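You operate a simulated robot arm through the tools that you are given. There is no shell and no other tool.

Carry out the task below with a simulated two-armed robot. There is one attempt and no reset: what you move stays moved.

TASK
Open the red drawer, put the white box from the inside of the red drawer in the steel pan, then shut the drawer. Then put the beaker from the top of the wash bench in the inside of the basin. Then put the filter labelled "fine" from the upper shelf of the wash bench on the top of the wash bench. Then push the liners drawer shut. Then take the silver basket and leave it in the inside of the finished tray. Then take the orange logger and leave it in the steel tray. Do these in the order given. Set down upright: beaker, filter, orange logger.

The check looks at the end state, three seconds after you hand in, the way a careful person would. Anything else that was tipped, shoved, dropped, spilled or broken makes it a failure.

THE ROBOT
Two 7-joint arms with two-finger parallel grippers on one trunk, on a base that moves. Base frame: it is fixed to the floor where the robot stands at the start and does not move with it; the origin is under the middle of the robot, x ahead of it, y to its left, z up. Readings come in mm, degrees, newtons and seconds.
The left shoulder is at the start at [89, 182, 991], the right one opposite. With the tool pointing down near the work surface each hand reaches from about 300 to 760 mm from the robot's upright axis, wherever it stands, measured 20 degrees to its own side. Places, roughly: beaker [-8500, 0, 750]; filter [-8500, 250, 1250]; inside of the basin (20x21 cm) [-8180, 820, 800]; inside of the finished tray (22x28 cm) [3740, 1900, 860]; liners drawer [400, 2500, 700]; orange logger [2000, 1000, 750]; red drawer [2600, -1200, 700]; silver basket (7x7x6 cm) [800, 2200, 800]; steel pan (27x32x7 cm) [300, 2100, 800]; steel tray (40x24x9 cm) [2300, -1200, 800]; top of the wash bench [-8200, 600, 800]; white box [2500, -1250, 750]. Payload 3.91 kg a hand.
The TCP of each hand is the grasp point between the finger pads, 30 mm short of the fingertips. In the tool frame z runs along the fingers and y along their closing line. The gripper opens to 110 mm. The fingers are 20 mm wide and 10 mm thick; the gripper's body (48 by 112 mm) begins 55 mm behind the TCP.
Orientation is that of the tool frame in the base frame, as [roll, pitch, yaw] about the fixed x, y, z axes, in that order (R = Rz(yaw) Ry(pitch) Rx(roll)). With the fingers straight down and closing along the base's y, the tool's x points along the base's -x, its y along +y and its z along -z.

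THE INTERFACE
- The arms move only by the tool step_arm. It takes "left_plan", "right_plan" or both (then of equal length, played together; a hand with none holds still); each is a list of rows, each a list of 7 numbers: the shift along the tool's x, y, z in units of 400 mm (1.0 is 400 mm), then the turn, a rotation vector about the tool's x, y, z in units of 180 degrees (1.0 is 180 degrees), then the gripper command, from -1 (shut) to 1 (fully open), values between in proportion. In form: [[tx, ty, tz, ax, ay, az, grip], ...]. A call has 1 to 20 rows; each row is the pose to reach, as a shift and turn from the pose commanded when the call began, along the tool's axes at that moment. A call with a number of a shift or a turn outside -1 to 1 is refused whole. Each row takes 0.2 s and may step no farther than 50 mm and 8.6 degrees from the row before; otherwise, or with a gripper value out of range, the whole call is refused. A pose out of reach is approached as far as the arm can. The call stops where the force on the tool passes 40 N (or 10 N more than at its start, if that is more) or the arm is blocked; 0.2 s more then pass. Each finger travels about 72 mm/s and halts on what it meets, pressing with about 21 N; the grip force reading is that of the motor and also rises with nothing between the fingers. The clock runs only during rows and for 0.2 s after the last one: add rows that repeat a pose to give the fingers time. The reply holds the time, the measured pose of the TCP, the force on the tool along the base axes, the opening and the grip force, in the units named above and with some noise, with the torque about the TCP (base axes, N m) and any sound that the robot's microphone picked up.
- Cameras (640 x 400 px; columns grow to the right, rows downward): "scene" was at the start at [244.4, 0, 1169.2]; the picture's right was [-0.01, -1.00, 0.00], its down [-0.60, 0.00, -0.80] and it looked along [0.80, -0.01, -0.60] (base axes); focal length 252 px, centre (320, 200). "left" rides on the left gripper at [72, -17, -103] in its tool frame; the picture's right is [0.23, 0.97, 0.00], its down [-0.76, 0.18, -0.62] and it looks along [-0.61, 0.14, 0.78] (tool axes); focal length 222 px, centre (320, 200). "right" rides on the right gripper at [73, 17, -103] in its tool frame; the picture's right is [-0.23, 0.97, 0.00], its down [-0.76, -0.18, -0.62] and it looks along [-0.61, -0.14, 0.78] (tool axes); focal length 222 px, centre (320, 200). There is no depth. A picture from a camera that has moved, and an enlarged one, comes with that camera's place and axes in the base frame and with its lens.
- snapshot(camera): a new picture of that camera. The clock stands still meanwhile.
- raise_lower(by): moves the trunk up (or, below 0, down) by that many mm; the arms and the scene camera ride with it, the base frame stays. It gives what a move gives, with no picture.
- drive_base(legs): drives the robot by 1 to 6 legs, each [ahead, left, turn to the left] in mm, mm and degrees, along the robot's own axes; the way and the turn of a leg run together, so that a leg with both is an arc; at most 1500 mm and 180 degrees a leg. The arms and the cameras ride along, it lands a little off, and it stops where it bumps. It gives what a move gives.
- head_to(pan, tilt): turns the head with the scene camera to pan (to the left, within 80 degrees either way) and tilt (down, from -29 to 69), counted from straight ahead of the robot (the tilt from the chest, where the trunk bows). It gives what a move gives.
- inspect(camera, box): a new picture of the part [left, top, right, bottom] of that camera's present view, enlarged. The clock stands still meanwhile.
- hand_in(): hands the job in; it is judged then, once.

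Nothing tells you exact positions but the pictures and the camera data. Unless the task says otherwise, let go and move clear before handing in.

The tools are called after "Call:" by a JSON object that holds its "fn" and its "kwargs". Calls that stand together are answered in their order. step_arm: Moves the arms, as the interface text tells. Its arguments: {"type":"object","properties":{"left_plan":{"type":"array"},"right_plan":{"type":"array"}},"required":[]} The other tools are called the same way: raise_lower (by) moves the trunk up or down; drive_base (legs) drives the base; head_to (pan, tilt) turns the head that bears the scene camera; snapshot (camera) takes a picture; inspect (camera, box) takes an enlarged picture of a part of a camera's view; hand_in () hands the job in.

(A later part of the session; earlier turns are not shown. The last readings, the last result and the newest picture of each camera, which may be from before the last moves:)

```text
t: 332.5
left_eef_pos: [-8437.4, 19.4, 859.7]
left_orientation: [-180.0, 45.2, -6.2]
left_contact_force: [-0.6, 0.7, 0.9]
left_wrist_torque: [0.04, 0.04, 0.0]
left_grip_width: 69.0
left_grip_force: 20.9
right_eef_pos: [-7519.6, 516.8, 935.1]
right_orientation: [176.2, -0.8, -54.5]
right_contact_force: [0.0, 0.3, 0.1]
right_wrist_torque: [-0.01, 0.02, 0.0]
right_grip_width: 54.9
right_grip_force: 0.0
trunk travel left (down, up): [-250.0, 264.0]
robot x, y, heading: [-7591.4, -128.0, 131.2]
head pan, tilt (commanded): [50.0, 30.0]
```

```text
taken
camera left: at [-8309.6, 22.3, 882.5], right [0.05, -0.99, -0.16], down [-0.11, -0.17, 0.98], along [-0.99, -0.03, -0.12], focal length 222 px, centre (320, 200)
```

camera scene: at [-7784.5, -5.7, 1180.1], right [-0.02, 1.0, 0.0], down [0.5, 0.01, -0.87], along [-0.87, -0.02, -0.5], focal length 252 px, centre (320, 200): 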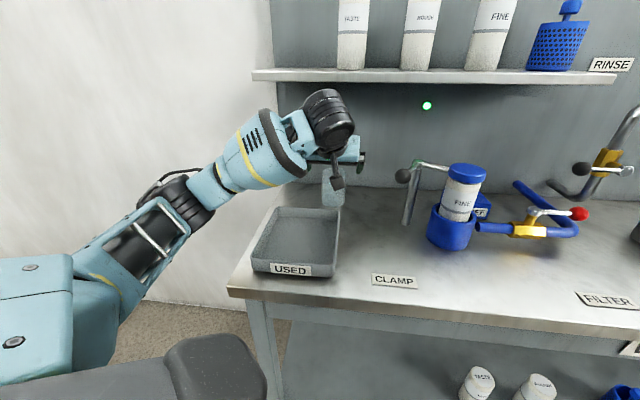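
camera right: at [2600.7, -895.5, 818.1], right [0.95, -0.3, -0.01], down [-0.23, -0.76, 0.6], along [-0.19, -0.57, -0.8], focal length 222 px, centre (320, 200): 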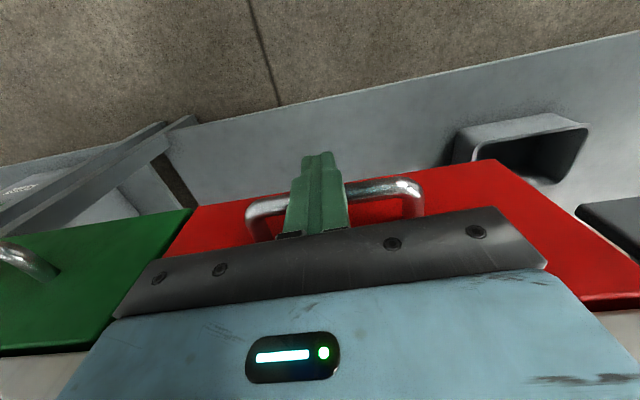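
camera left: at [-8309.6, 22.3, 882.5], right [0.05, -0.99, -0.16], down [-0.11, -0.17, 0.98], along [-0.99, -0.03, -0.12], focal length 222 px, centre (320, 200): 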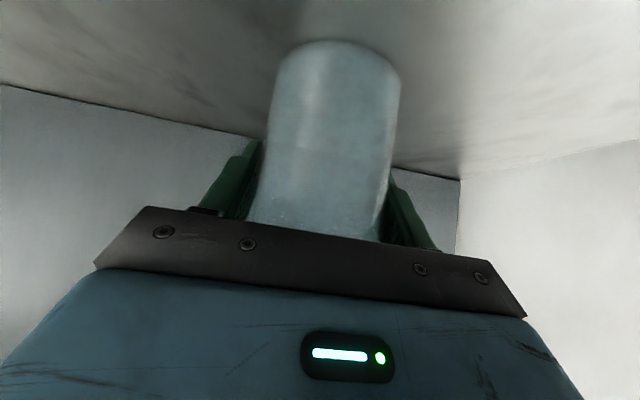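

The beaker is held (69 mm). I lift it and draw it back clear of the bench edge.

Call:
{"fn": "step_arm", "kwargs": {"left_plan": [[-0.0621, 0, -0.0617, 0, 0, 0, -1], [-0.1242, 0, -0.1233, 0, 0, 0, -1], [-0.0601, -0.0108, -0.1997, 0, 0, 0, -1], [0.004, -0.0216, -0.2761, 0, 0, 0, -1], [0.0681, -0.0324, -0.3525, 0, 0, 0, -1], [0.1322, -0.0432, -0.4289, 0, 0, 0, -1], [0.1963, -0.054, -0.5053, 0, 0, 0, -1], [0.2604, -0.0648, -0.5817, 0, 0, 0, -1], [0.3245, -0.0756, -0.6581, 0, 0, 0, -1], [0.3886, -0.0864, -0.7345, 0, 0, 0, -1], [0.4527, -0.0972, -0.8109, 0, 0, 0, -1]]}}

Call:
{"fn": "snapshot", "kwargs": {"camera": "left"}}

Call:
{"fn": "snapshot", "kwargs": {"camera": "scene"}}

```text
t: 334.9
left_eef_pos: [-8072.9, 19.5, 963.0]
left_orientation: [179.9, 45.2, -6.3]
left_contact_force: [0.4, 0.6, -0.4]
left_wrist_torque: [0.03, 0.02, 0.01]
left_grip_width: 69.1
left_grip_force: 21.5
right_eef_pos: [-7520.0, 517.7, 935.2]
right_orientation: [176.0, -0.8, -54.5]
right_contact_force: [-0.5, -0.4, -0.3]
right_wrist_torque: [-0.01, -0.02, 0.0]
right_grip_width: 55.0
right_grip_force: 0.1
trunk travel left (down, up): [-250.0, 264.0]
robot x, y, heading: [-7585.9, -123.6, 131.2]
head pan, tilt (commanded): [50.0, 30.0]
```

```text
taken
camera left: at [-7946.6, 21.7, 985.4], right [0.06, -0.99, -0.16], down [-0.11, -0.17, 0.98], along [-0.99, -0.04, -0.12], focal length 222 px, centre (320, 200)
```

left: 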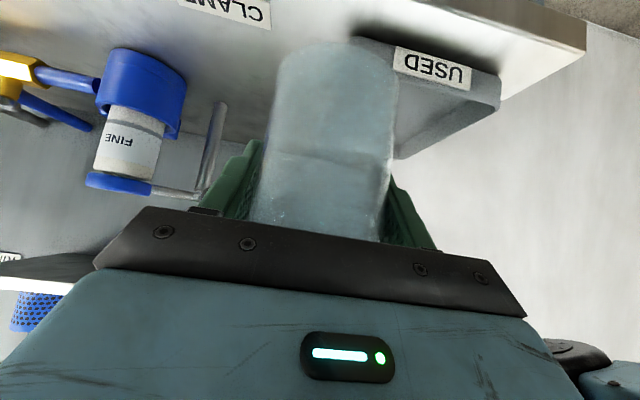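

```text
taken
camera scene: at [-7784.1, -5.3, 1180.1], right [-0.02, 1.0, 0.0], down [0.5, 0.01, -0.87], along [-0.87, -0.02, -0.5], focal length 252 px, centre (320, 200)
```

scene: 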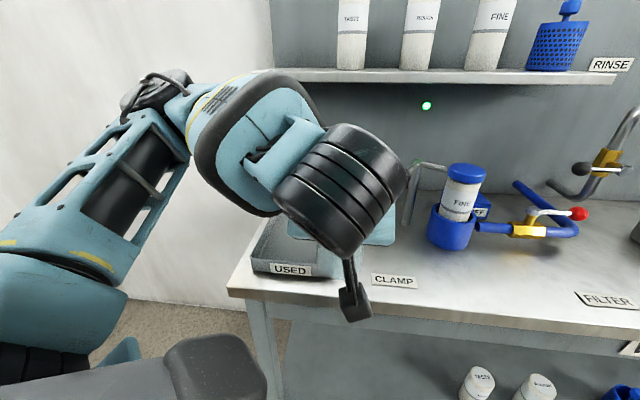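

The beaker is clear. I drive along the bench toward the basin with it.

Call:
{"fn": "drive_base", "kwargs": {"legs": [[540, -589, 0]]}}

Call:
{"fn": "snapshot", "kwargs": {"camera": "scene"}}

Call:
{"fn": "snapshot", "kwargs": {"camera": "left"}}

```text
t: 340.5
left_eef_pos: [-7996.7, 824.8, 960.7]
left_orientation: [-180.0, 45.2, -6.7]
left_contact_force: [-0.3, -0.1, -1.2]
left_wrist_torque: [-0.01, 0.0, 0.02]
left_grip_width: 69.1
left_grip_force: 21.4
right_eef_pos: [-7436.0, 1318.2, 935.8]
right_orientation: [176.1, -0.8, -55.0]
right_contact_force: [-0.8, -0.5, 0.6]
right_wrist_torque: [-0.01, 0.0, 0.0]
right_grip_width: 55.1
right_grip_force: 0.1
trunk travel left (down, up): [-250.0, 264.0]
robot x, y, heading: [-7509.7, 677.1, 130.5]
head pan, tilt (commanded): [50.0, 30.0]
```

```text
taken
camera scene: at [-7706.7, 797.5, 1180.0], right [-0.01, 1.0, 0.0], down [0.5, 0.01, -0.87], along [-0.87, -0.01, -0.5], focal length 252 px, centre (320, 200)
```

scene: 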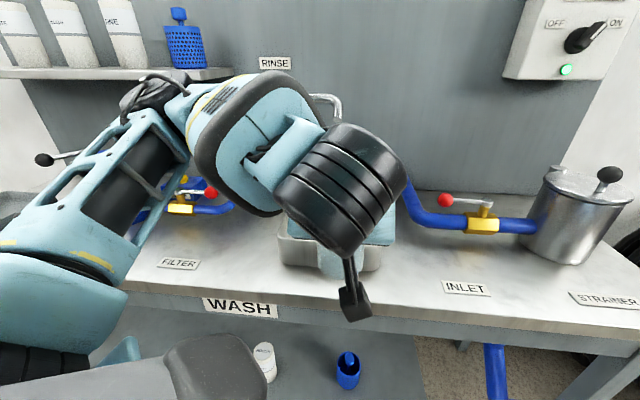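

```text
taken
camera left: at [-7869.1, 826.3, 985.3], right [0.04, -0.99, -0.16], down [-0.12, -0.17, 0.98], along [-0.99, -0.03, -0.12], focal length 222 px, centre (320, 200)
```

left: 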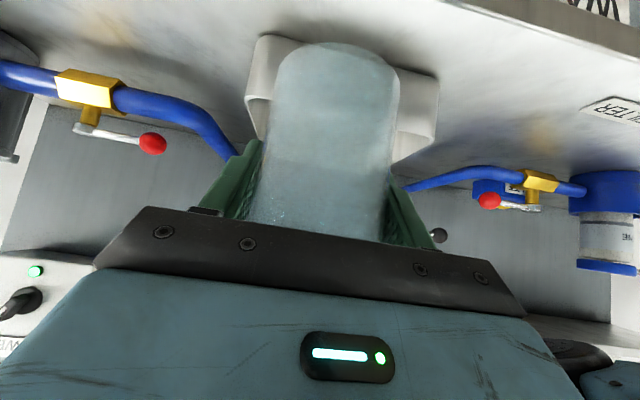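

The basin is right in front of the hand, with the faucet spout further back above it. I zoom in to place the basin exactly.

Call:
{"fn": "inspect", "kwargs": {"camera": "scene", "box": [250, 150, 450, 310]}}

Call:
{"fn": "inspect", "kwargs": {"camera": "left", "box": [220, 0, 460, 220]}}

```text
2.50 times, centred on (350, 230) of scene
camera zoom: at [-7706.7, 797.5, 1180.0], right [-0.01, 1.0, 0.0], down [0.5, 0.01, -0.87], along [-0.87, -0.01, -0.5], focal length 629 px, centre (245, 125)
```

zoom: 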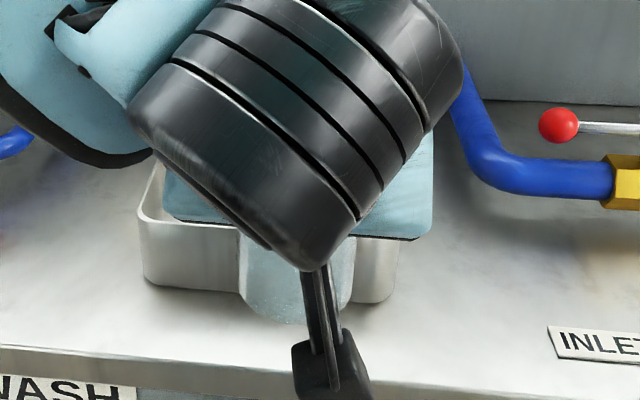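

```text
1.82 times, centred on (340, 110) of left
camera zoom: at [-7869.1, 826.3, 985.3], right [0.04, -0.99, -0.16], down [-0.12, -0.17, 0.98], along [-0.99, -0.03, -0.12], focal length 404 px, centre (284, 364)
```

zoom: 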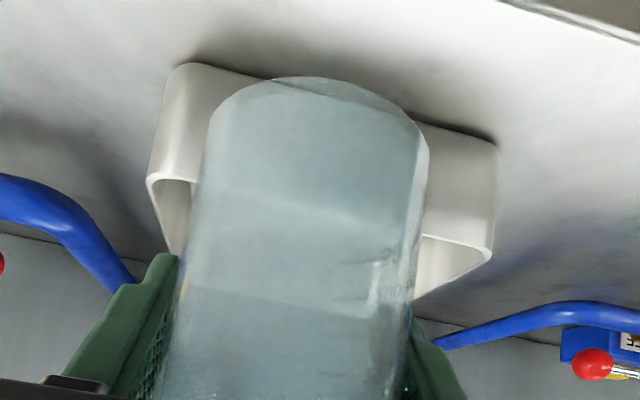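

The basin spans about x -8320..-8103, y 703–913 with its rim at z≈866. I raise the beaker slightly and carry it over the basin's front half.

Call:
{"fn": "step_arm", "kwargs": {"left_plan": [[-0.0532, 0, -0.0528, 0, 0, 0, -1], [-0.1204, 0.0152, 0.0149, 0, 0, 0, -1], [-0.1876, 0.0304, 0.0826, 0, 0, 0, -1], [-0.2548, 0.0456, 0.1503, 0, 0, 0, -1], [-0.322, 0.0608, 0.218, 0, 0, 0, -1], [-0.389, 0.076, 0.2855, 0, 0, 0, -1], [-0.389, 0.076, 0.2855, 0, 0, 0, -1]]}}

Call:
{"fn": "snapshot", "kwargs": {"camera": "left"}}

Call:
{"fn": "snapshot", "kwargs": {"camera": "scene"}}

```text
t: 342.1
left_eef_pos: [-8190.0, 816.6, 990.5]
left_orientation: [-180.0, 45.1, -6.7]
left_contact_force: [-0.6, -0.1, -1.1]
left_wrist_torque: [0.02, -0.01, 0.01]
left_grip_width: 69.3
left_grip_force: 21.4
right_eef_pos: [-7435.9, 1317.1, 935.3]
right_orientation: [176.1, -0.8, -55.1]
right_contact_force: [0.4, -0.4, -0.3]
right_wrist_torque: [0.01, -0.02, -0.01]
right_grip_width: 55.0
right_grip_force: 0.1
trunk travel left (down, up): [-250.0, 264.0]
robot x, y, heading: [-7508.4, 679.4, 130.6]
head pan, tilt (commanded): [50.0, 30.0]
```

```text
taken
camera left: at [-8063.1, 818.8, 1013.4], right [0.05, -0.99, -0.16], down [-0.12, -0.16, 0.98], along [-0.99, -0.03, -0.12], focal length 222 px, centre (320, 200)
```

left: 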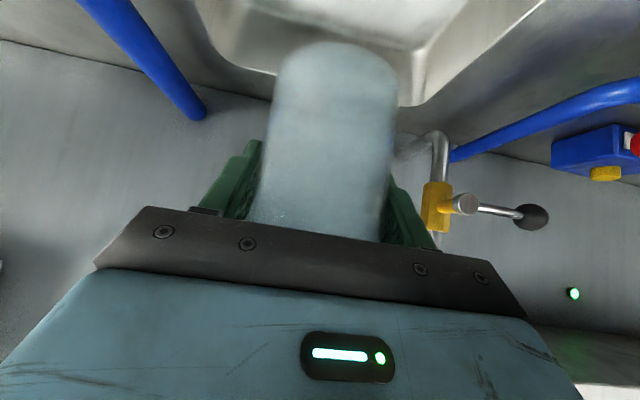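

```text
taken
camera scene: at [-7706.4, 797.3, 1180.1], right [-0.01, 1.0, 0.0], down [0.5, 0.01, -0.87], along [-0.87, -0.01, -0.5], focal length 252 px, centre (320, 200)
```

scene: 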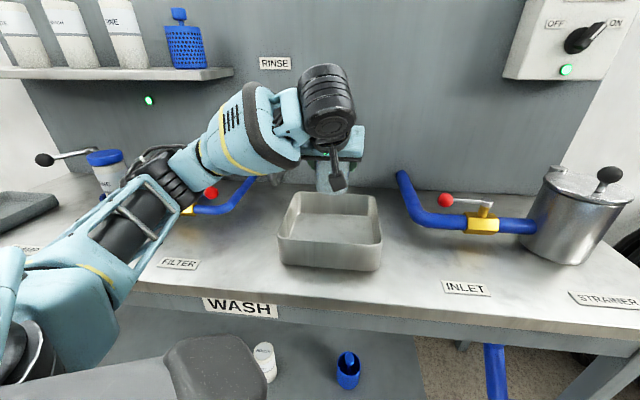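

The basin's middle is near [-8189, 820]; the hand is over it. I lower the beaker, shifting slightly toward the front wall so my wrist camera clears the rim.

Call:
{"fn": "step_arm", "kwargs": {"left_plan": [[0.0545, -0.0013, 0.038, 0, 0, 0, -1], [0.1089, -0.0025, 0.0765, 0, 0, 0, -1], [0.1634, -0.0038, 0.1148, 0, 0, 0, -1], [0.2178, -0.005, 0.153, 0, 0, 0, -1], [0.2178, -0.005, 0.153, 0, 0, 0, -1]]}}

Call:
{"fn": "snapshot", "kwargs": {"camera": "scene"}}

Call:
{"fn": "snapshot", "kwargs": {"camera": "left"}}

```text
t: 343.3
left_eef_pos: [-8170.3, 816.9, 886.5]
left_orientation: [-180.0, 45.1, -6.7]
left_contact_force: [0.3, -0.2, -0.1]
left_wrist_torque: [0.0, 0.0, -0.02]
left_grip_width: 69.0
left_grip_force: 20.9
right_eef_pos: [-7437.3, 1317.3, 935.0]
right_orientation: [176.0, -0.7, -55.1]
right_contact_force: [-0.2, 0.0, -0.6]
right_wrist_torque: [0.02, 0.0, 0.0]
right_grip_width: 55.1
right_grip_force: 0.0
trunk travel left (down, up): [-250.0, 264.0]
robot x, y, heading: [-7510.3, 676.8, 130.6]
head pan, tilt (commanded): [50.0, 30.0]
```

```text
taken
camera scene: at [-7706.6, 797.4, 1180.1], right [-0.01, 1.0, 0.0], down [0.5, 0.01, -0.87], along [-0.87, -0.01, -0.5], focal length 252 px, centre (320, 200)
```

scene: 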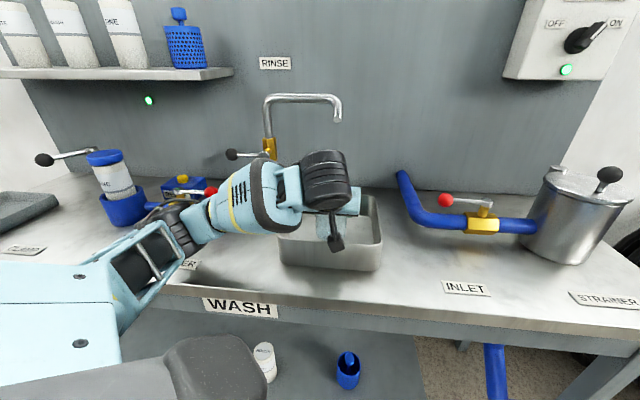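

```text
taken
camera left: at [-8043.5, 818.7, 909.8], right [0.05, -0.99, -0.16], down [-0.12, -0.17, 0.98], along [-0.99, -0.03, -0.12], focal length 222 px, centre (320, 200)
```

left: 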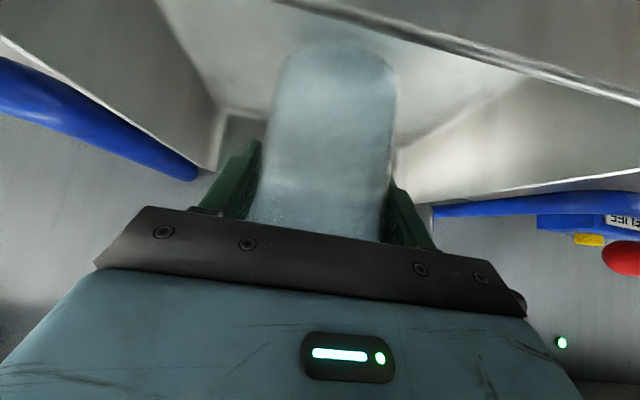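

The beaker is inside the basin walls. I creep down until it touches the floor.

Call:
{"fn": "step_arm", "kwargs": {"left_plan": [[0.0089, 0, 0.0088, 0, 0, 0, -1], [0.0177, 0, 0.0176, 0, 0, 0, -1], [0.0266, 0, 0.0264, 0, 0, 0, -1]]}}

```text
t: 344.1
left_eef_pos: [-8170.2, 816.1, 872.2]
left_orientation: [-179.9, 45.1, -6.6]
left_contact_force: [-0.5, 0.5, 0.2]
left_wrist_torque: [0.03, 0.02, -0.03]
left_grip_width: 69.2
left_grip_force: 20.6
right_eef_pos: [-7436.2, 1317.3, 936.1]
right_orientation: [176.0, -0.8, -55.0]
right_contact_force: [-0.8, 0.6, 0.6]
right_wrist_torque: [-0.02, 0.0, -0.02]
right_grip_width: 55.2
right_grip_force: 0.1
trunk travel left (down, up): [-250.0, 264.0]
robot x, y, heading: [-7510.4, 677.5, 130.6]
head pan, tilt (commanded): [50.0, 30.0]
```

Call:
{"fn": "step_arm", "kwargs": {"left_plan": [[0.0053, 0, 0.0053, 0, 0, 0, -1], [0.0106, 0, 0.0106, 0, 0, 0, -1]]}}

```text
t: 344.7
left_eef_pos: [-8171.1, 815.8, 865.8]
left_orientation: [180.0, 45.1, -6.7]
left_contact_force: [-0.3, -0.3, 0.1]
left_wrist_torque: [0.02, 0.02, -0.01]
left_grip_width: 69.2
left_grip_force: 20.8
right_eef_pos: [-7435.2, 1317.0, 935.5]
right_orientation: [176.1, -0.8, -55.1]
right_contact_force: [-1.1, 0.4, -0.7]
right_wrist_torque: [-0.03, 0.01, -0.01]
right_grip_width: 55.2
right_grip_force: 0.1
trunk travel left (down, up): [-250.0, 264.0]
robot x, y, heading: [-7512.4, 679.4, 130.7]
head pan, tilt (commanded): [50.0, 30.0]
```

No contact yet at beaker base z≈794. I continue down in small steps.

Call:
{"fn": "step_arm", "kwargs": {"left_plan": [[0.0053, 0, 0.0053, 0, 0, 0, -1], [0.0106, 0, 0.0106, 0, 0, 0, -1]]}}

Call:
{"fn": "inspect", "kwargs": {"camera": "scene", "box": [260, 150, 420, 290]}}

```text
t: 345.3
left_eef_pos: [-8176.2, 811.9, 873.4]
left_orientation: [179.9, 46.6, -6.1]
left_contact_force: [-0.1, 0.2, -0.4]
left_wrist_torque: [-0.01, -0.01, 0.01]
left_grip_width: 69.1
left_grip_force: 20.6
right_eef_pos: [-7434.4, 1318.4, 936.1]
right_orientation: [175.8, -0.9, -55.0]
right_contact_force: [-0.4, 1.3, -1.0]
right_wrist_torque: [0.0, -0.04, 0.0]
right_grip_width: 55.0
right_grip_force: 0.0
trunk travel left (down, up): [-250.0, 264.0]
robot x, y, heading: [-7510.4, 676.2, 130.6]
head pan, tilt (commanded): [50.0, 30.0]
```

```text
2.86 times, centred on (340, 220) of scene
camera zoom: at [-7705.2, 799.8, 1181.6], right [-0.01, 1.0, 0.0], down [0.5, 0.0, -0.87], along [-0.87, -0.01, -0.5], focal length 719 px, centre (263, 143)
```

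zoom: 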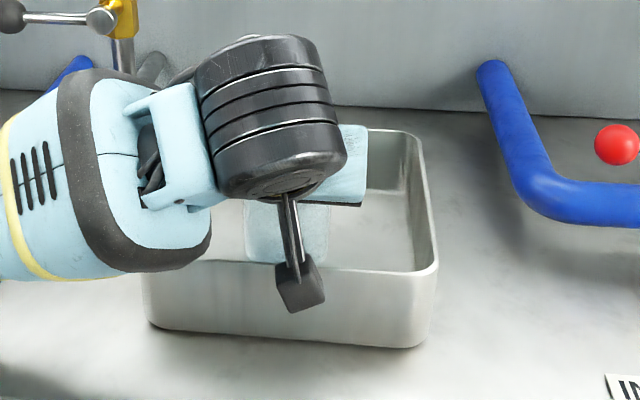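

The hand rose instead of going down and the head tilted, so something upstream, likely the left elbow, rests on the bench. I lift by raising the trunk to give the elbow room.

Call:
{"fn": "raise_lower", "kwargs": {"by": 110}}

Call:
{"fn": "snapshot", "kwargs": {"camera": "scene"}}

```text
t: 346.7
left_eef_pos: [-8170.8, 816.8, 969.2]
left_orientation: [179.9, 45.1, -6.8]
left_contact_force: [-0.8, 0.0, -1.5]
left_wrist_torque: [-0.01, 0.01, 0.0]
left_grip_width: 69.1
left_grip_force: 21.1
right_eef_pos: [-7436.3, 1316.7, 1045.7]
right_orientation: [176.2, -0.9, -55.0]
right_contact_force: [-0.2, -0.9, -0.3]
right_wrist_torque: [-0.01, 0.0, -0.04]
right_grip_width: 55.0
right_grip_force: 0.1
trunk travel left (down, up): [-360.0, 154.0]
robot x, y, heading: [-7512.3, 681.2, 130.8]
head pan, tilt (commanded): [50.0, 30.0]
```

```text
taken
camera scene: at [-7687.1, 774.5, 1291.2], right [-0.01, 1.0, 0.0], down [0.5, 0.01, -0.87], along [-0.87, -0.01, -0.5], focal length 252 px, centre (320, 200)
```

scene: 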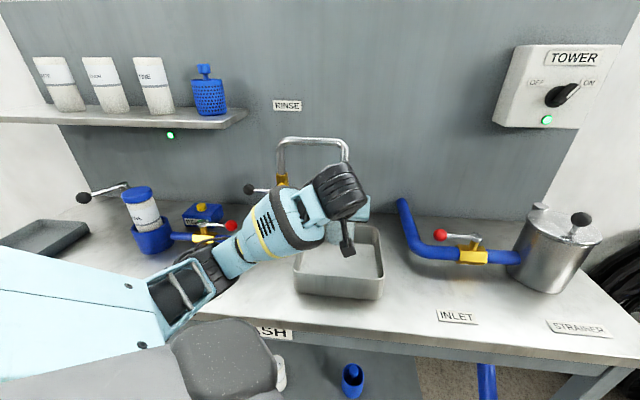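

The hand is true again with more room under the elbow. I lower the beaker again with the arm.

Call:
{"fn": "step_arm", "kwargs": {"left_plan": [[0.0444, 0, 0.044, 0, 0, 0, -1], [0.0887, 0, 0.0881, 0, 0, 0, -1], [0.1331, 0, 0.1321, 0, 0, 0, -1], [0.1774, 0, 0.1762, 0, 0, 0, -1], [0.1863, 0, 0.185, 0, 0, 0, -1]]}}

Call:
{"fn": "snapshot", "kwargs": {"camera": "scene"}}

```text
t: 347.9
left_eef_pos: [-8169.9, 816.7, 864.5]
left_orientation: [180.0, 45.1, -6.7]
left_contact_force: [0.1, -0.6, -0.7]
left_wrist_torque: [-0.02, 0.0, 0.0]
left_grip_width: 69.0
left_grip_force: 20.8
right_eef_pos: [-7436.0, 1317.7, 1045.4]
right_orientation: [176.1, -0.8, -55.0]
right_contact_force: [0.6, -0.1, 0.6]
right_wrist_torque: [0.04, -0.03, -0.01]
right_grip_width: 55.1
right_grip_force: 0.0
trunk travel left (down, up): [-360.0, 154.0]
robot x, y, heading: [-7508.7, 679.5, 130.7]
head pan, tilt (commanded): [50.0, 30.0]
```

```text
taken
camera scene: at [-7687.0, 774.4, 1291.4], right [-0.01, 1.0, 0.0], down [0.5, 0.01, -0.87], along [-0.87, -0.01, -0.5], focal length 252 px, centre (320, 200)
```

scene: 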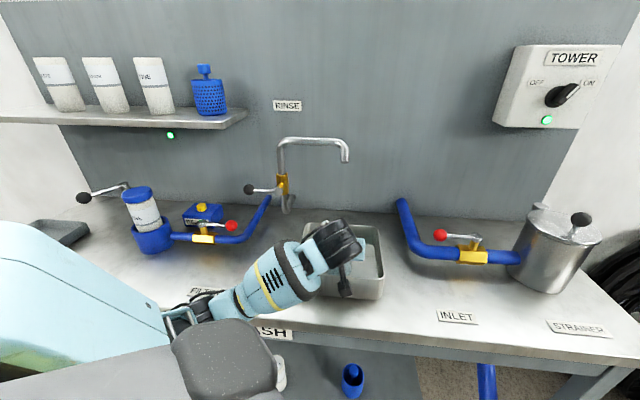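

The pose follows now. I creep down further, watching for contact.

Call:
{"fn": "step_arm", "kwargs": {"left_plan": [[0.0053, 0, 0.0053, 0, 0, 0, -1], [0.0106, 0, 0.0106, 0, 0, 0, -1]]}}

```text
t: 348.5
left_eef_pos: [-8169.9, 816.1, 861.4]
left_orientation: [-179.8, 45.5, -6.6]
left_contact_force: [0.9, 0.5, 18.8]
left_wrist_torque: [-0.14, -0.25, 0.0]
left_grip_width: 69.2
left_grip_force: 21.0
right_eef_pos: [-7435.3, 1317.3, 1047.4]
right_orientation: [176.1, -0.7, -55.0]
right_contact_force: [-0.5, -0.2, 0.3]
right_wrist_torque: [-0.03, 0.0, 0.01]
right_grip_width: 55.0
right_grip_force: 0.0
trunk travel left (down, up): [-360.0, 154.0]
robot x, y, heading: [-7511.5, 676.1, 130.6]
head pan, tilt (commanded): [50.0, 30.0]
```

The beaker stands on the basin floor (19 N). I release it and withdraw along the tool axis.

Call:
{"fn": "step_arm", "kwargs": {"left_plan": [[-0.004, 0, -0.004, 0, 0, 0, -0.5], [-0.004, 0, -0.004, 0, 0, 0, 0.2], [-0.004, 0, -0.004, 0, 0, 0, 0.7], [-0.004, 0, -0.004, 0, 0, 0, 0.7], [-0.004, 0, -0.004, 0, 0, 0, 0.7], [-0.004, 0, -0.08, 0, 0, 0, 0.7], [-0.004, 0, -0.16, 0, 0, 0, 0.7], [-0.004, 0, -0.26, 0, 0, 0, 0.7], [-0.004, 0, -0.36, 0, 0, 0, 0.7], [-0.05, 0, -0.46, 0, 0, 0, 0.7], [-0.1, 0, -0.56, 0, 0, 0, 0.7]]}}

Call:
{"fn": "snapshot", "kwargs": {"camera": "scene"}}

Call:
{"fn": "snapshot", "kwargs": {"camera": "left"}}

```text
t: 350.9
left_eef_pos: [-8059.8, 793.6, 1036.9]
left_orientation: [177.3, 46.2, -7.2]
left_contact_force: [0.0, 0.8, 0.0]
left_wrist_torque: [-0.02, 0.01, 0.0]
left_grip_width: 93.3
left_grip_force: 0.1
left hand out of reach, approached as far as the arm can: row 11
right_eef_pos: [-7438.2, 1316.6, 1047.1]
right_orientation: [176.2, -0.9, -55.0]
right_contact_force: [-0.3, 0.5, 0.3]
right_wrist_torque: [-0.01, 0.01, 0.01]
right_grip_width: 54.9
right_grip_force: 0.0
trunk travel left (down, up): [-360.0, 154.0]
robot x, y, heading: [-7507.1, 679.1, 130.7]
head pan, tilt (commanded): [50.0, 30.0]
```

```text
taken
camera scene: at [-7687.4, 774.2, 1291.3], right [-0.01, 1.0, 0.0], down [0.5, 0.01, -0.87], along [-0.87, -0.01, -0.5], focal length 252 px, centre (320, 200)
```

scene: 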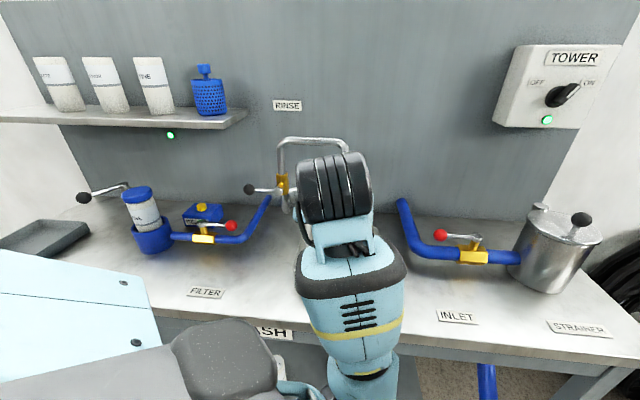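

```text
taken
camera left: at [-7933.7, 798.6, 1057.4], right [0.07, -0.99, -0.13], down [-0.09, -0.14, 0.99], along [-0.99, -0.05, -0.1], focal length 222 px, centre (320, 200)
```

left: 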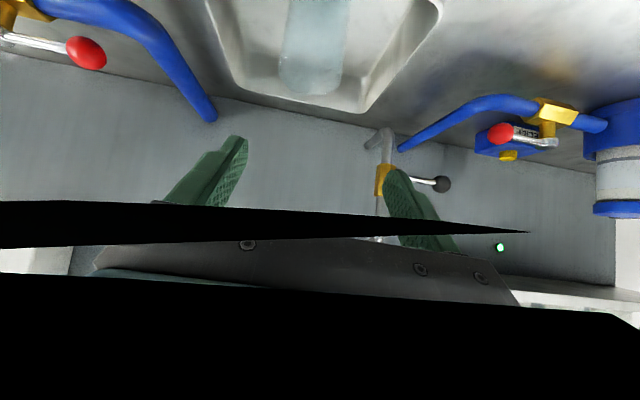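

The beaker stands upright in the basin. My left arm folded its elbow low while withdrawing, so I first move away from the bench to free space.

Call:
{"fn": "drive_base", "kwargs": {"legs": [[-280, -320, 0]]}}

Call:
{"fn": "head_to", "kwargs": {"pan": 35, "tilt": 35}}

Call:
{"fn": "snapshot", "kwargs": {"camera": "scene"}}

```text
t: 354.3
left_eef_pos: [-7633.0, 789.8, 1041.1]
left_orientation: [178.3, 46.6, -6.2]
left_contact_force: [-0.5, 0.6, 0.9]
left_wrist_torque: [0.01, -0.01, -0.03]
left_grip_width: 93.2
left_grip_force: 0.1
right_eef_pos: [-7011.3, 1315.9, 1046.3]
right_orientation: [176.0, -0.7, -54.9]
right_contact_force: [0.5, -0.5, -0.3]
right_wrist_torque: [0.01, 0.01, -0.02]
right_grip_width: 55.1
right_grip_force: 0.0
trunk travel left (down, up): [-360.0, 154.0]
robot x, y, heading: [-7080.8, 674.2, 130.7]
head pan, tilt (commanded): [50.0, 30.0]
```

```text
t: 355.1
left_eef_pos: [-7635.1, 788.7, 1040.9]
left_orientation: [178.1, 46.6, -6.2]
left_contact_force: [-0.1, 0.9, 1.0]
left_wrist_torque: [0.01, 0.02, -0.03]
left_grip_width: 93.5
left_grip_force: 0.0
right_eef_pos: [-7011.5, 1315.0, 1046.0]
right_orientation: [176.0, -0.8, -54.9]
right_contact_force: [1.1, 0.3, -0.3]
right_wrist_torque: [-0.03, 0.01, 0.01]
right_grip_width: 54.9
right_grip_force: 0.0
trunk travel left (down, up): [-360.0, 154.0]
robot x, y, heading: [-7084.6, 675.3, 130.7]
head pan, tilt (commanded): [35.0, 35.0]
```

```text
taken
camera scene: at [-7255.0, 794.9, 1283.6], right [0.24, 0.97, 0.0], down [0.56, -0.14, -0.82], along [-0.79, 0.2, -0.57], focal length 252 px, centre (320, 200)
```

scene: 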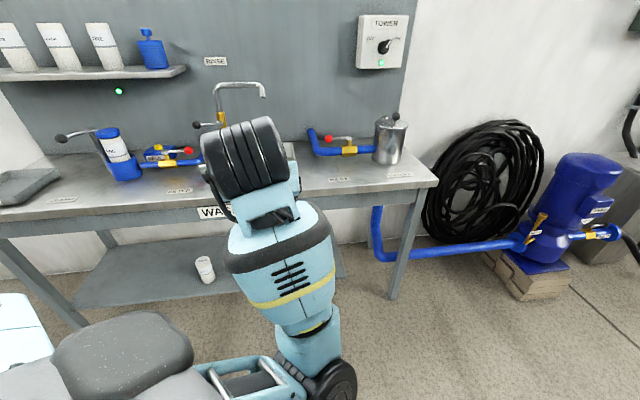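

The left elbow is now low and inward too. I try extending the hand back out along its axis, which may bring the elbow outside again.

Call:
{"fn": "step_arm", "kwargs": {"left_plan": [[0, 0, 0.1, 0, 0, 0, 0.7], [0, 0, 0.2, 0, 0, 0, 0.7], [0, 0, 0.3, 0, 0, 0, 0.7], [0, 0, 0.4, 0, 0, 0, 0.7], [0, 0, 0.5, 0, 0, 0, 0.7]]}}

Call:
{"fn": "snapshot", "kwargs": {"camera": "scene"}}

```text
t: 356.3
left_eef_pos: [-7781.6, 799.9, 901.4]
left_orientation: [178.4, 46.5, -6.1]
left_contact_force: [1.1, -0.9, 0.2]
left_wrist_torque: [0.03, -0.02, 0.04]
left_grip_width: 93.7
left_grip_force: 0.1
right_eef_pos: [-7010.6, 1316.6, 1044.9]
right_orientation: [176.2, -0.8, -54.7]
right_contact_force: [-0.6, -0.4, 0.5]
right_wrist_torque: [0.04, -0.02, -0.04]
right_grip_width: 55.1
right_grip_force: 0.1
trunk travel left (down, up): [-360.0, 154.0]
robot x, y, heading: [-7086.2, 679.3, 130.8]
head pan, tilt (commanded): [35.0, 35.0]
```

```text
taken
camera scene: at [-7255.6, 794.9, 1283.5], right [0.24, 0.97, 0.0], down [0.56, -0.14, -0.82], along [-0.79, 0.2, -0.57], focal length 252 px, centre (320, 200)
```

scene: 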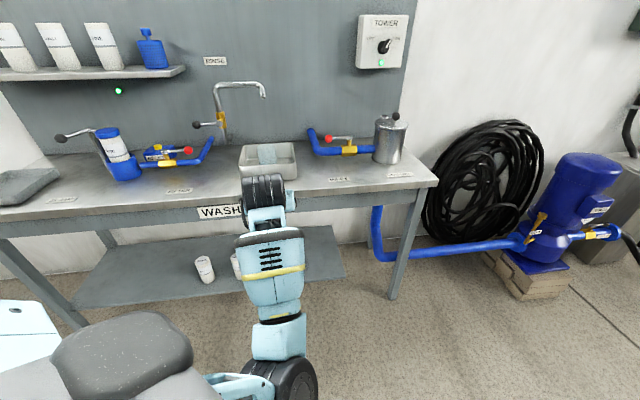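

The beaker is visible upright in the basin. For the shelf filter I want the hand nearly horizontal (15° down) at about z=1240; I raise and tilt the left hand here in free space.

Call:
{"fn": "step_arm", "kwargs": {"left_plan": [[-0.0867, 0.0056, -0.0454, 0, -0.0176, 0, 1], [-0.1733, 0.0111, -0.0909, 0, -0.0351, 0, 1], [-0.26, 0.0167, -0.1363, 0, -0.0527, 0, 1], [-0.3467, 0.0222, -0.1818, 0, -0.0702, 0, 1], [-0.4333, 0.0278, -0.2272, 0, -0.0878, 0, 1], [-0.52, 0.0333, -0.2727, 0, -0.1053, 0, 1], [-0.6067, 0.0389, -0.3181, 0, -0.1229, 0, 1], [-0.6933, 0.0444, -0.3636, 0, -0.1404, 0, 1], [-0.78, 0.05, -0.409, 0, -0.158, 0, 1], [-0.78, 0.05, -0.409, 0, -0.158, 0, 1]]}}

Call:
{"fn": "snapshot", "kwargs": {"camera": "scene"}}

Call:
{"fn": "snapshot", "kwargs": {"camera": "left"}}

```text
t: 358.5
left_eef_pos: [-7877.2, 794.2, 1242.0]
left_orientation: [175.4, 74.9, -9.3]
left_contact_force: [-0.7, -0.7, 0.7]
left_wrist_torque: [0.02, 0.02, 0.0]
left_grip_width: 110.1
left_grip_force: 0.0
right_eef_pos: [-7010.6, 1316.4, 1045.9]
right_orientation: [176.1, -0.8, -54.7]
right_contact_force: [0.5, 0.3, 0.7]
right_wrist_torque: [0.01, 0.01, 0.01]
right_grip_width: 55.0
right_grip_force: 0.0
trunk travel left (down, up): [-360.0, 154.0]
robot x, y, heading: [-7085.4, 676.5, 130.9]
head pan, tilt (commanded): [35.0, 35.0]
```

```text
taken
camera scene: at [-7255.0, 795.2, 1283.5], right [0.24, 0.97, 0.0], down [0.56, -0.14, -0.82], along [-0.79, 0.2, -0.57], focal length 252 px, centre (320, 200)
```

scene: 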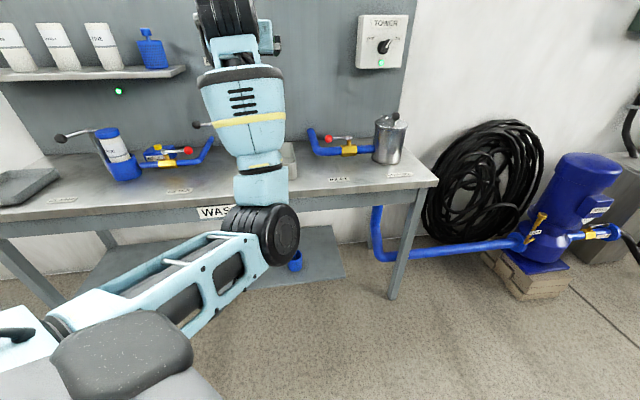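

```text
taken
camera left: at [-7756.1, 799.1, 1199.6], right [-0.03, -0.98, -0.2], down [0.39, -0.19, 0.9], along [-0.92, -0.05, 0.39], focal length 222 px, centre (320, 200)
```

left: 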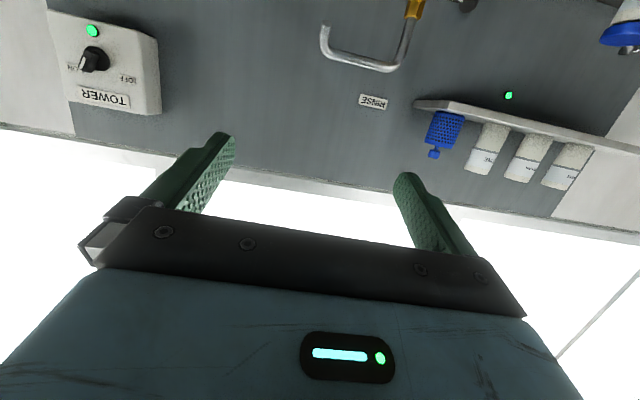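

The hand is up at z=1242 nearly level. I zoom both cameras on the shelf to measure the FINE filter and the shelf edge.

Call:
{"fn": "inspect", "kwargs": {"camera": "left", "box": [400, 60, 640, 220]}}

Call:
{"fn": "inspect", "kwargs": {"camera": "scene", "box": [0, 10, 200, 110]}}

```text
2.50 times, centred on (520, 140) of left
camera zoom: at [-7756.1, 799.1, 1199.6], right [-0.03, -0.98, -0.2], down [0.39, -0.19, 0.9], along [-0.92, -0.05, 0.39], focal length 555 px, centre (-180, 350)
```

zoom: 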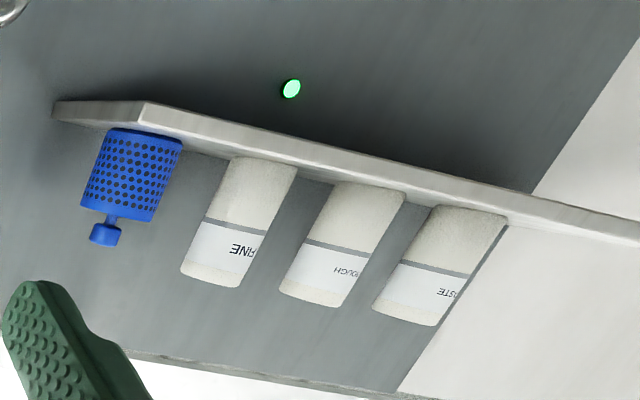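

```text
3.20 times, centred on (100, 60) of scene
camera zoom: at [-7255.0, 795.2, 1283.5], right [0.24, 0.97, 0.0], down [0.56, -0.14, -0.82], along [-0.79, 0.2, -0.57], focal length 805 px, centre (1024, 648)
```

zoom: 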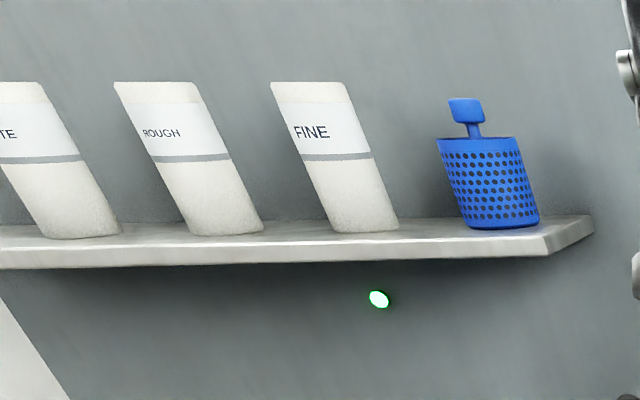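

The FINE filter's axis is near [-8398, 334], z 1156–1280, about 75 mm across; the shelf edge is at x≈-8347. I drive so the hand stands in front of it.

Call:
{"fn": "drive_base", "kwargs": {"legs": [[-103, 600, 0]]}}

Call:
{"fn": "head_to", "kwargs": {"pan": 45, "tilt": 15}}

Call:
{"fn": "snapshot", "kwargs": {"camera": "left"}}

Call:
{"fn": "snapshot", "kwargs": {"camera": "scene"}}

```text
t: 364.2
left_eef_pos: [-8263.2, 325.0, 1242.6]
left_orientation: [175.5, 75.0, -9.4]
left_contact_force: [0.9, 0.8, -0.1]
left_wrist_torque: [0.0, 0.0, 0.0]
left_grip_width: 109.7
left_grip_force: 0.1
right_eef_pos: [-7396.7, 847.0, 1044.9]
right_orientation: [176.1, -0.8, -54.9]
right_contact_force: [-0.7, -0.5, 0.4]
right_wrist_torque: [-0.01, 0.02, 0.05]
right_grip_width: 55.0
right_grip_force: 0.0
trunk travel left (down, up): [-360.0, 154.0]
robot x, y, heading: [-7468.8, 206.5, 130.7]
head pan, tilt (commanded): [35.0, 35.0]
```

```text
t: 365.1
left_eef_pos: [-8262.0, 324.6, 1241.4]
left_orientation: [175.4, 74.9, -9.4]
left_contact_force: [-0.4, 0.7, -0.2]
left_wrist_torque: [0.01, 0.02, -0.02]
left_grip_width: 110.0
left_grip_force: 0.0
right_eef_pos: [-7395.9, 847.1, 1045.5]
right_orientation: [176.0, -0.8, -54.9]
right_contact_force: [0.8, 0.5, 0.0]
right_wrist_torque: [-0.01, 0.02, 0.0]
right_grip_width: 55.0
right_grip_force: 0.2
trunk travel left (down, up): [-360.0, 154.0]
robot x, y, heading: [-7471.4, 212.5, 130.7]
head pan, tilt (commanded): [45.0, 15.0]
```

```text
taken
camera left: at [-8141.6, 330.3, 1199.3], right [-0.03, -0.98, -0.2], down [0.39, -0.19, 0.9], along [-0.92, -0.05, 0.39], focal length 222 px, centre (320, 200)
```

left: 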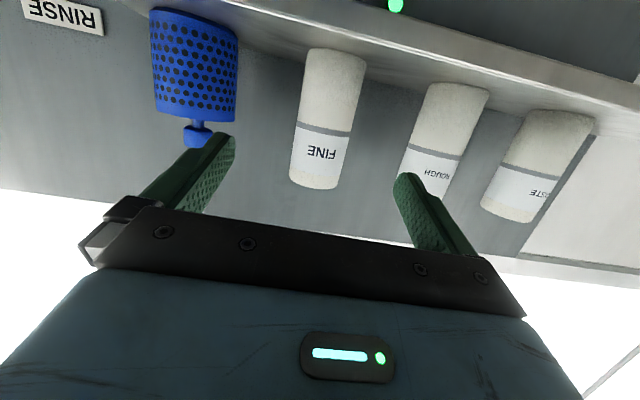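

```text
taken
camera scene: at [-7648.4, 311.3, 1315.5], right [0.07, 1.0, 0.0], down [0.26, -0.02, -0.97], along [-0.96, 0.07, -0.26], focal length 252 px, centre (320, 200)
```

scene: 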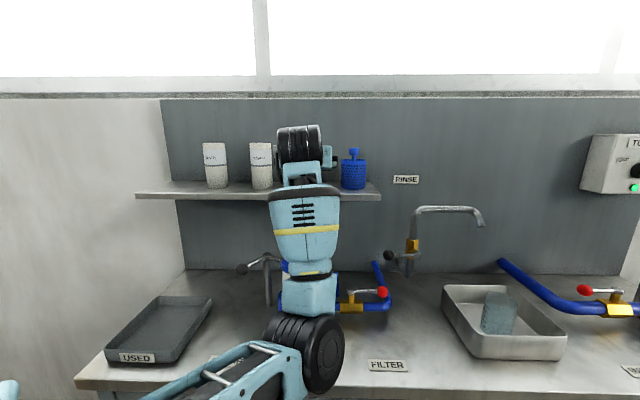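

The beaker is seen upright in the basin, and FINE is straight ahead of the hand. I advance the open fingers around it.

Call:
{"fn": "step_arm", "kwargs": {"left_plan": [[-0.0076, 0.0027, 0.0658, 0, 0, 0, 1], [-0.0152, 0.0053, 0.1316, 0, 0, 0, 1], [-0.0228, 0.008, 0.1974, 0, 0, 0, 1], [-0.0304, 0.0106, 0.2632, 0, 0, 0, 1], [-0.038, 0.0133, 0.329, 0, 0, 0, 1], [-0.038, 0.0133, 0.329, 0, 0, 0, 1]]}}

Call:
{"fn": "snapshot", "kwargs": {"camera": "left"}}

Call:
{"fn": "inspect", "kwargs": {"camera": "scene", "box": [180, 100, 420, 250]}}

```text
t: 366.5
left_eef_pos: [-8393.8, 330.7, 1222.6]
left_orientation: [175.6, 75.0, -9.3]
left_contact_force: [0.1, 0.1, -0.6]
left_wrist_torque: [0.01, 0.01, 0.01]
left_grip_width: 110.1
left_grip_force: 0.1
right_eef_pos: [-7396.4, 846.8, 1046.5]
right_orientation: [176.1, -0.7, -54.9]
right_contact_force: [0.0, -0.5, 1.3]
right_wrist_torque: [0.02, -0.03, -0.02]
right_grip_width: 54.9
right_grip_force: 0.0
trunk travel left (down, up): [-360.0, 154.0]
robot x, y, heading: [-7469.9, 206.0, 130.7]
head pan, tilt (commanded): [45.0, 15.0]
```

```text
taken
camera left: at [-8271.9, 335.4, 1180.1], right [-0.03, -0.98, -0.2], down [0.39, -0.19, 0.9], along [-0.92, -0.05, 0.39], focal length 222 px, centre (320, 200)
```

left: 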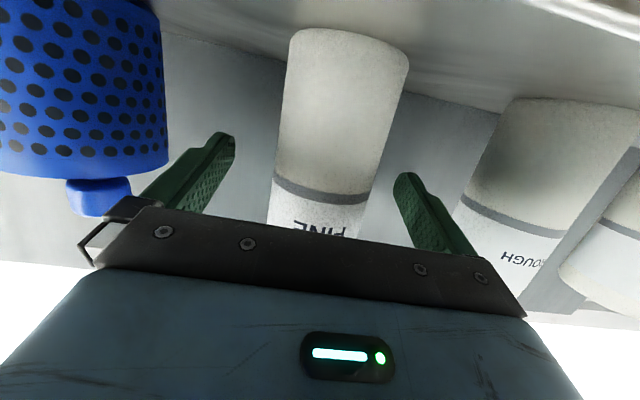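

```text
2.67 times, centred on (300, 175) of scene
camera zoom: at [-7648.1, 311.3, 1315.6], right [0.07, 1.0, 0.0], down [0.26, -0.02, -0.97], along [-0.96, 0.07, -0.26], focal length 671 px, centre (373, 267)
```

zoom: 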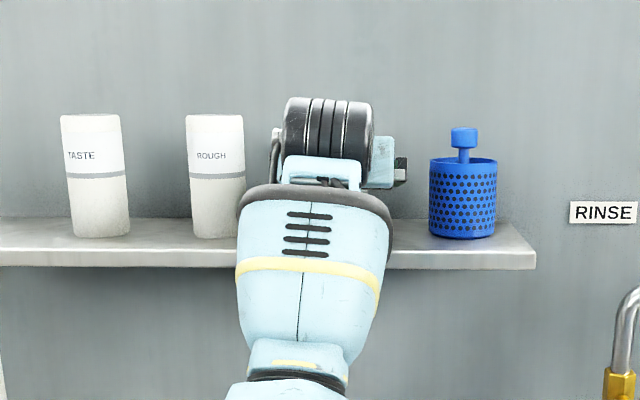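

The filter stands between the fingers, a few millimetres off centre. I shift a little and close.

Call:
{"fn": "step_arm", "kwargs": {"left_plan": [[0, 0.013, 0, 0, 0, 0, 1], [0, 0.013, 0, 0, 0, 0, 0.6], [0, 0.013, 0, 0, 0, 0, 0.3], [0, 0.013, 0, 0, 0, 0, 0], [0, 0.013, 0, 0, 0, 0, -0.5], [0, 0.013, 0, 0, 0, 0, -1], [0, 0.013, 0, 0, 0, 0, -1]]}}

Call:
{"fn": "snapshot", "kwargs": {"camera": "left"}}

```text
t: 368.1
left_eef_pos: [-8393.3, 324.9, 1221.7]
left_orientation: [175.6, 74.9, -9.5]
left_contact_force: [-0.6, 2.2, 1.1]
left_wrist_torque: [0.24, 0.03, -0.02]
left_grip_width: 61.6
left_grip_force: 21.1
right_eef_pos: [-7395.3, 846.2, 1044.9]
right_orientation: [176.1, -0.9, -54.9]
right_contact_force: [-0.3, -0.1, -0.7]
right_wrist_torque: [0.0, 0.0, -0.04]
right_grip_width: 54.8
right_grip_force: 0.1
trunk travel left (down, up): [-360.0, 154.0]
robot x, y, heading: [-7468.7, 209.0, 130.7]
head pan, tilt (commanded): [45.0, 15.0]
```

```text
taken
camera left: at [-8272.3, 330.5, 1180.2], right [-0.03, -0.98, -0.2], down [0.39, -0.19, 0.9], along [-0.92, -0.05, 0.39], focal length 222 px, centre (320, 200)
```

left: 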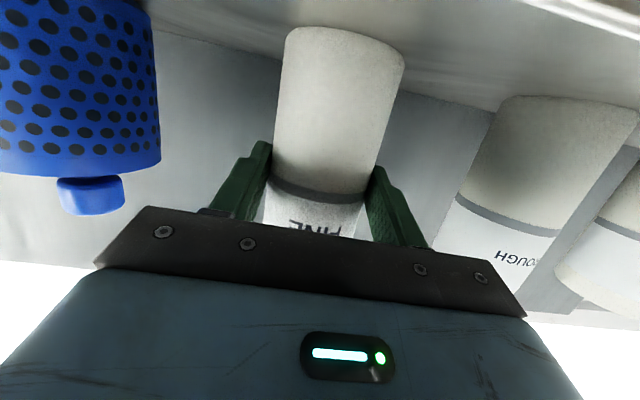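

FINE is held (62 mm). I lift it off the shelf.

Call:
{"fn": "step_arm", "kwargs": {"left_plan": [[-0.0241, 0, -0.0065, 0, 0, 0, -1], [-0.0483, 0, -0.013, 0, 0, 0, -1], [-0.0724, 0, -0.0195, 0, 0, 0, -1], [-0.0966, 0, -0.026, 0, 0, 0, -1]]}}

Call:
{"fn": "snapshot", "kwargs": {"camera": "left"}}

```text
t: 369.1
left_eef_pos: [-8394.3, 326.3, 1261.8]
left_orientation: [175.4, 74.9, -9.3]
left_contact_force: [0.0, -0.1, -3.0]
left_wrist_torque: [0.06, -0.09, 0.01]
left_grip_width: 61.2
left_grip_force: 20.6
right_eef_pos: [-7397.0, 846.7, 1046.8]
right_orientation: [176.1, -0.8, -55.0]
right_contact_force: [1.0, 0.6, 1.2]
right_wrist_torque: [0.0, -0.03, 0.0]
right_grip_width: 55.1
right_grip_force: 0.0
trunk travel left (down, up): [-360.0, 154.0]
robot x, y, heading: [-7467.4, 205.8, 131.0]
head pan, tilt (commanded): [45.0, 15.0]
```

```text
taken
camera left: at [-8272.9, 331.4, 1220.0], right [-0.03, -0.98, -0.2], down [0.39, -0.19, 0.9], along [-0.92, -0.05, 0.39], focal length 222 px, centre (320, 200)
```

left: 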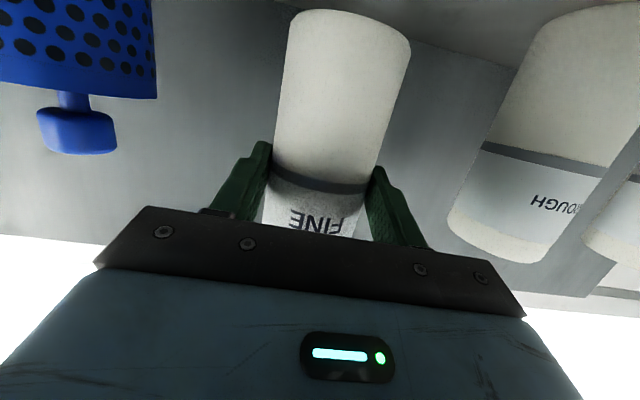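

The filter is lifted. I back straight out from the shelf with the base, then shift along the bench.

Call:
{"fn": "drive_base", "kwargs": {"legs": [[-105, -122, 0], [26, -192, 0]]}}

Call:
{"fn": "snapshot", "kwargs": {"camera": "left"}}

Call:
{"fn": "head_to", "kwargs": {"pan": 40, "tilt": 35}}

Call:
{"fn": "snapshot", "kwargs": {"camera": "scene"}}

```text
t: 372.7
left_eef_pos: [-8106.3, 470.1, 1261.5]
left_orientation: [175.5, 75.0, -9.5]
left_contact_force: [0.2, -0.1, -2.6]
left_wrist_torque: [0.01, -0.1, 0.01]
left_grip_width: 61.3
left_grip_force: 20.6
right_eef_pos: [-7108.1, 989.6, 1046.2]
right_orientation: [176.1, -0.9, -54.9]
right_contact_force: [-0.5, 0.4, -0.4]
right_wrist_torque: [-0.04, 0.02, 0.02]
right_grip_width: 55.0
right_grip_force: 0.0
trunk travel left (down, up): [-360.0, 154.0]
robot x, y, heading: [-7178.8, 349.5, 130.7]
head pan, tilt (commanded): [45.0, 15.0]
```

```text
taken
camera left: at [-7985.0, 475.0, 1219.7], right [-0.03, -0.98, -0.2], down [0.39, -0.19, 0.9], along [-0.92, -0.05, 0.39], focal length 222 px, centre (320, 200)
```

left: 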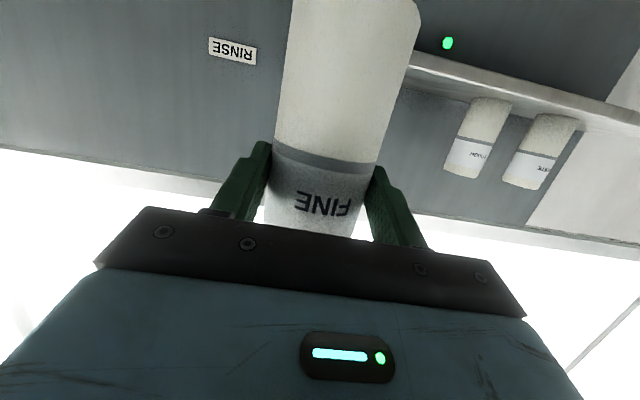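

```text
t: 373.5
left_eef_pos: [-8105.2, 469.7, 1262.0]
left_orientation: [175.5, 74.8, -9.5]
left_contact_force: [0.2, -0.5, -3.1]
left_wrist_torque: [0.01, -0.06, -0.03]
left_grip_width: 61.3
left_grip_force: 20.7
right_eef_pos: [-7108.0, 989.0, 1044.6]
right_orientation: [176.0, -0.7, -54.9]
right_contact_force: [-0.6, -0.8, -0.2]
right_wrist_torque: [0.02, -0.04, 0.02]
right_grip_width: 55.0
right_grip_force: 0.0
trunk travel left (down, up): [-360.0, 154.0]
robot x, y, heading: [-7185.9, 346.1, 131.0]
head pan, tilt (commanded): [40.0, 35.0]
```

```text
taken
camera scene: at [-7354.6, 461.3, 1283.6], right [0.16, 0.99, 0.0], down [0.57, -0.09, -0.82], along [-0.81, 0.13, -0.57], focal length 252 px, centre (320, 200)
```

scene: 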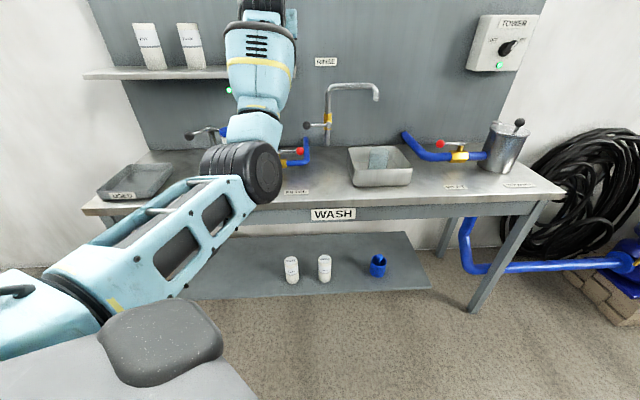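

The filter appears to have slipped down a little in the grip, so I lower it promptly over the clear strip at the bench front near [-8120, 470].

Call:
{"fn": "step_arm", "kwargs": {"left_plan": [[0.0901, -0.0017, 0.0286, 0, 0, 0, -1], [0.1802, -0.0033, 0.0571, 0, 0, 0, -1], [0.2703, -0.005, 0.0857, 0, 0, 0, -1], [0.3604, -0.0067, 0.1142, 0, 0, 0, -1], [0.4506, -0.0083, 0.1428, 0, 0, 0, -1], [0.5407, -0.01, 0.1713, 0, 0, 0, -1], [0.6308, -0.0117, 0.1999, 0, 0, 0, -1], [0.7209, -0.0133, 0.2284, 0, 0, 0, -1], [0.811, -0.015, 0.257, 0, 0, 0, -1]]}}

Call:
{"fn": "snapshot", "kwargs": {"camera": "left"}}

Call:
{"fn": "snapshot", "kwargs": {"camera": "scene"}}

```text
t: 375.5
left_eef_pos: [-8120.5, 472.9, 921.9]
left_orientation: [175.5, 74.9, -9.3]
left_contact_force: [-0.1, 0.7, -3.3]
left_wrist_torque: [0.03, -0.06, -0.03]
left_grip_width: 61.3
left_grip_force: 21.3
right_eef_pos: [-7108.4, 989.2, 1045.3]
right_orientation: [176.2, -0.9, -54.9]
right_contact_force: [-1.1, 0.1, -0.1]
right_wrist_torque: [-0.02, 0.01, 0.0]
right_grip_width: 55.0
right_grip_force: 0.2
trunk travel left (down, up): [-360.0, 154.0]
robot x, y, heading: [-7181.4, 350.8, 130.9]
head pan, tilt (commanded): [40.0, 35.0]
```

```text
taken
camera left: at [-7999.9, 477.3, 880.6], right [-0.03, -0.98, -0.2], down [0.39, -0.19, 0.9], along [-0.92, -0.05, 0.39], focal length 222 px, centre (320, 200)
```

left: 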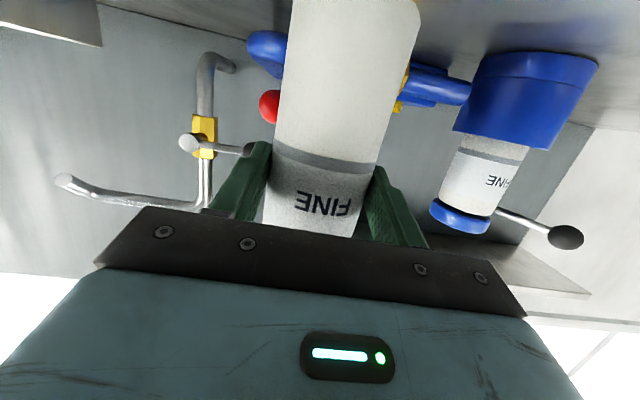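

```text
taken
camera scene: at [-7355.0, 461.4, 1283.5], right [0.16, 0.99, 0.0], down [0.57, -0.09, -0.82], along [-0.81, 0.13, -0.57], focal length 252 px, centre (320, 200)
```

scene: 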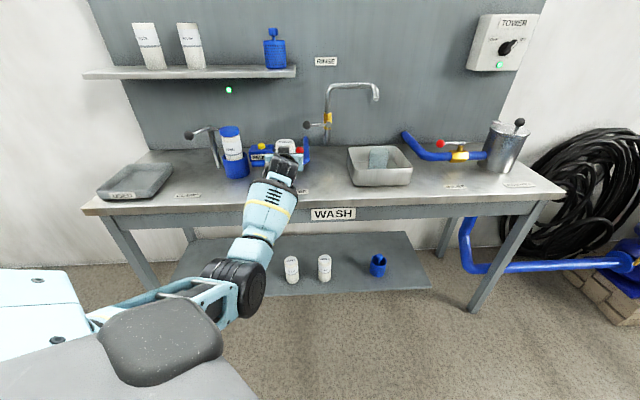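

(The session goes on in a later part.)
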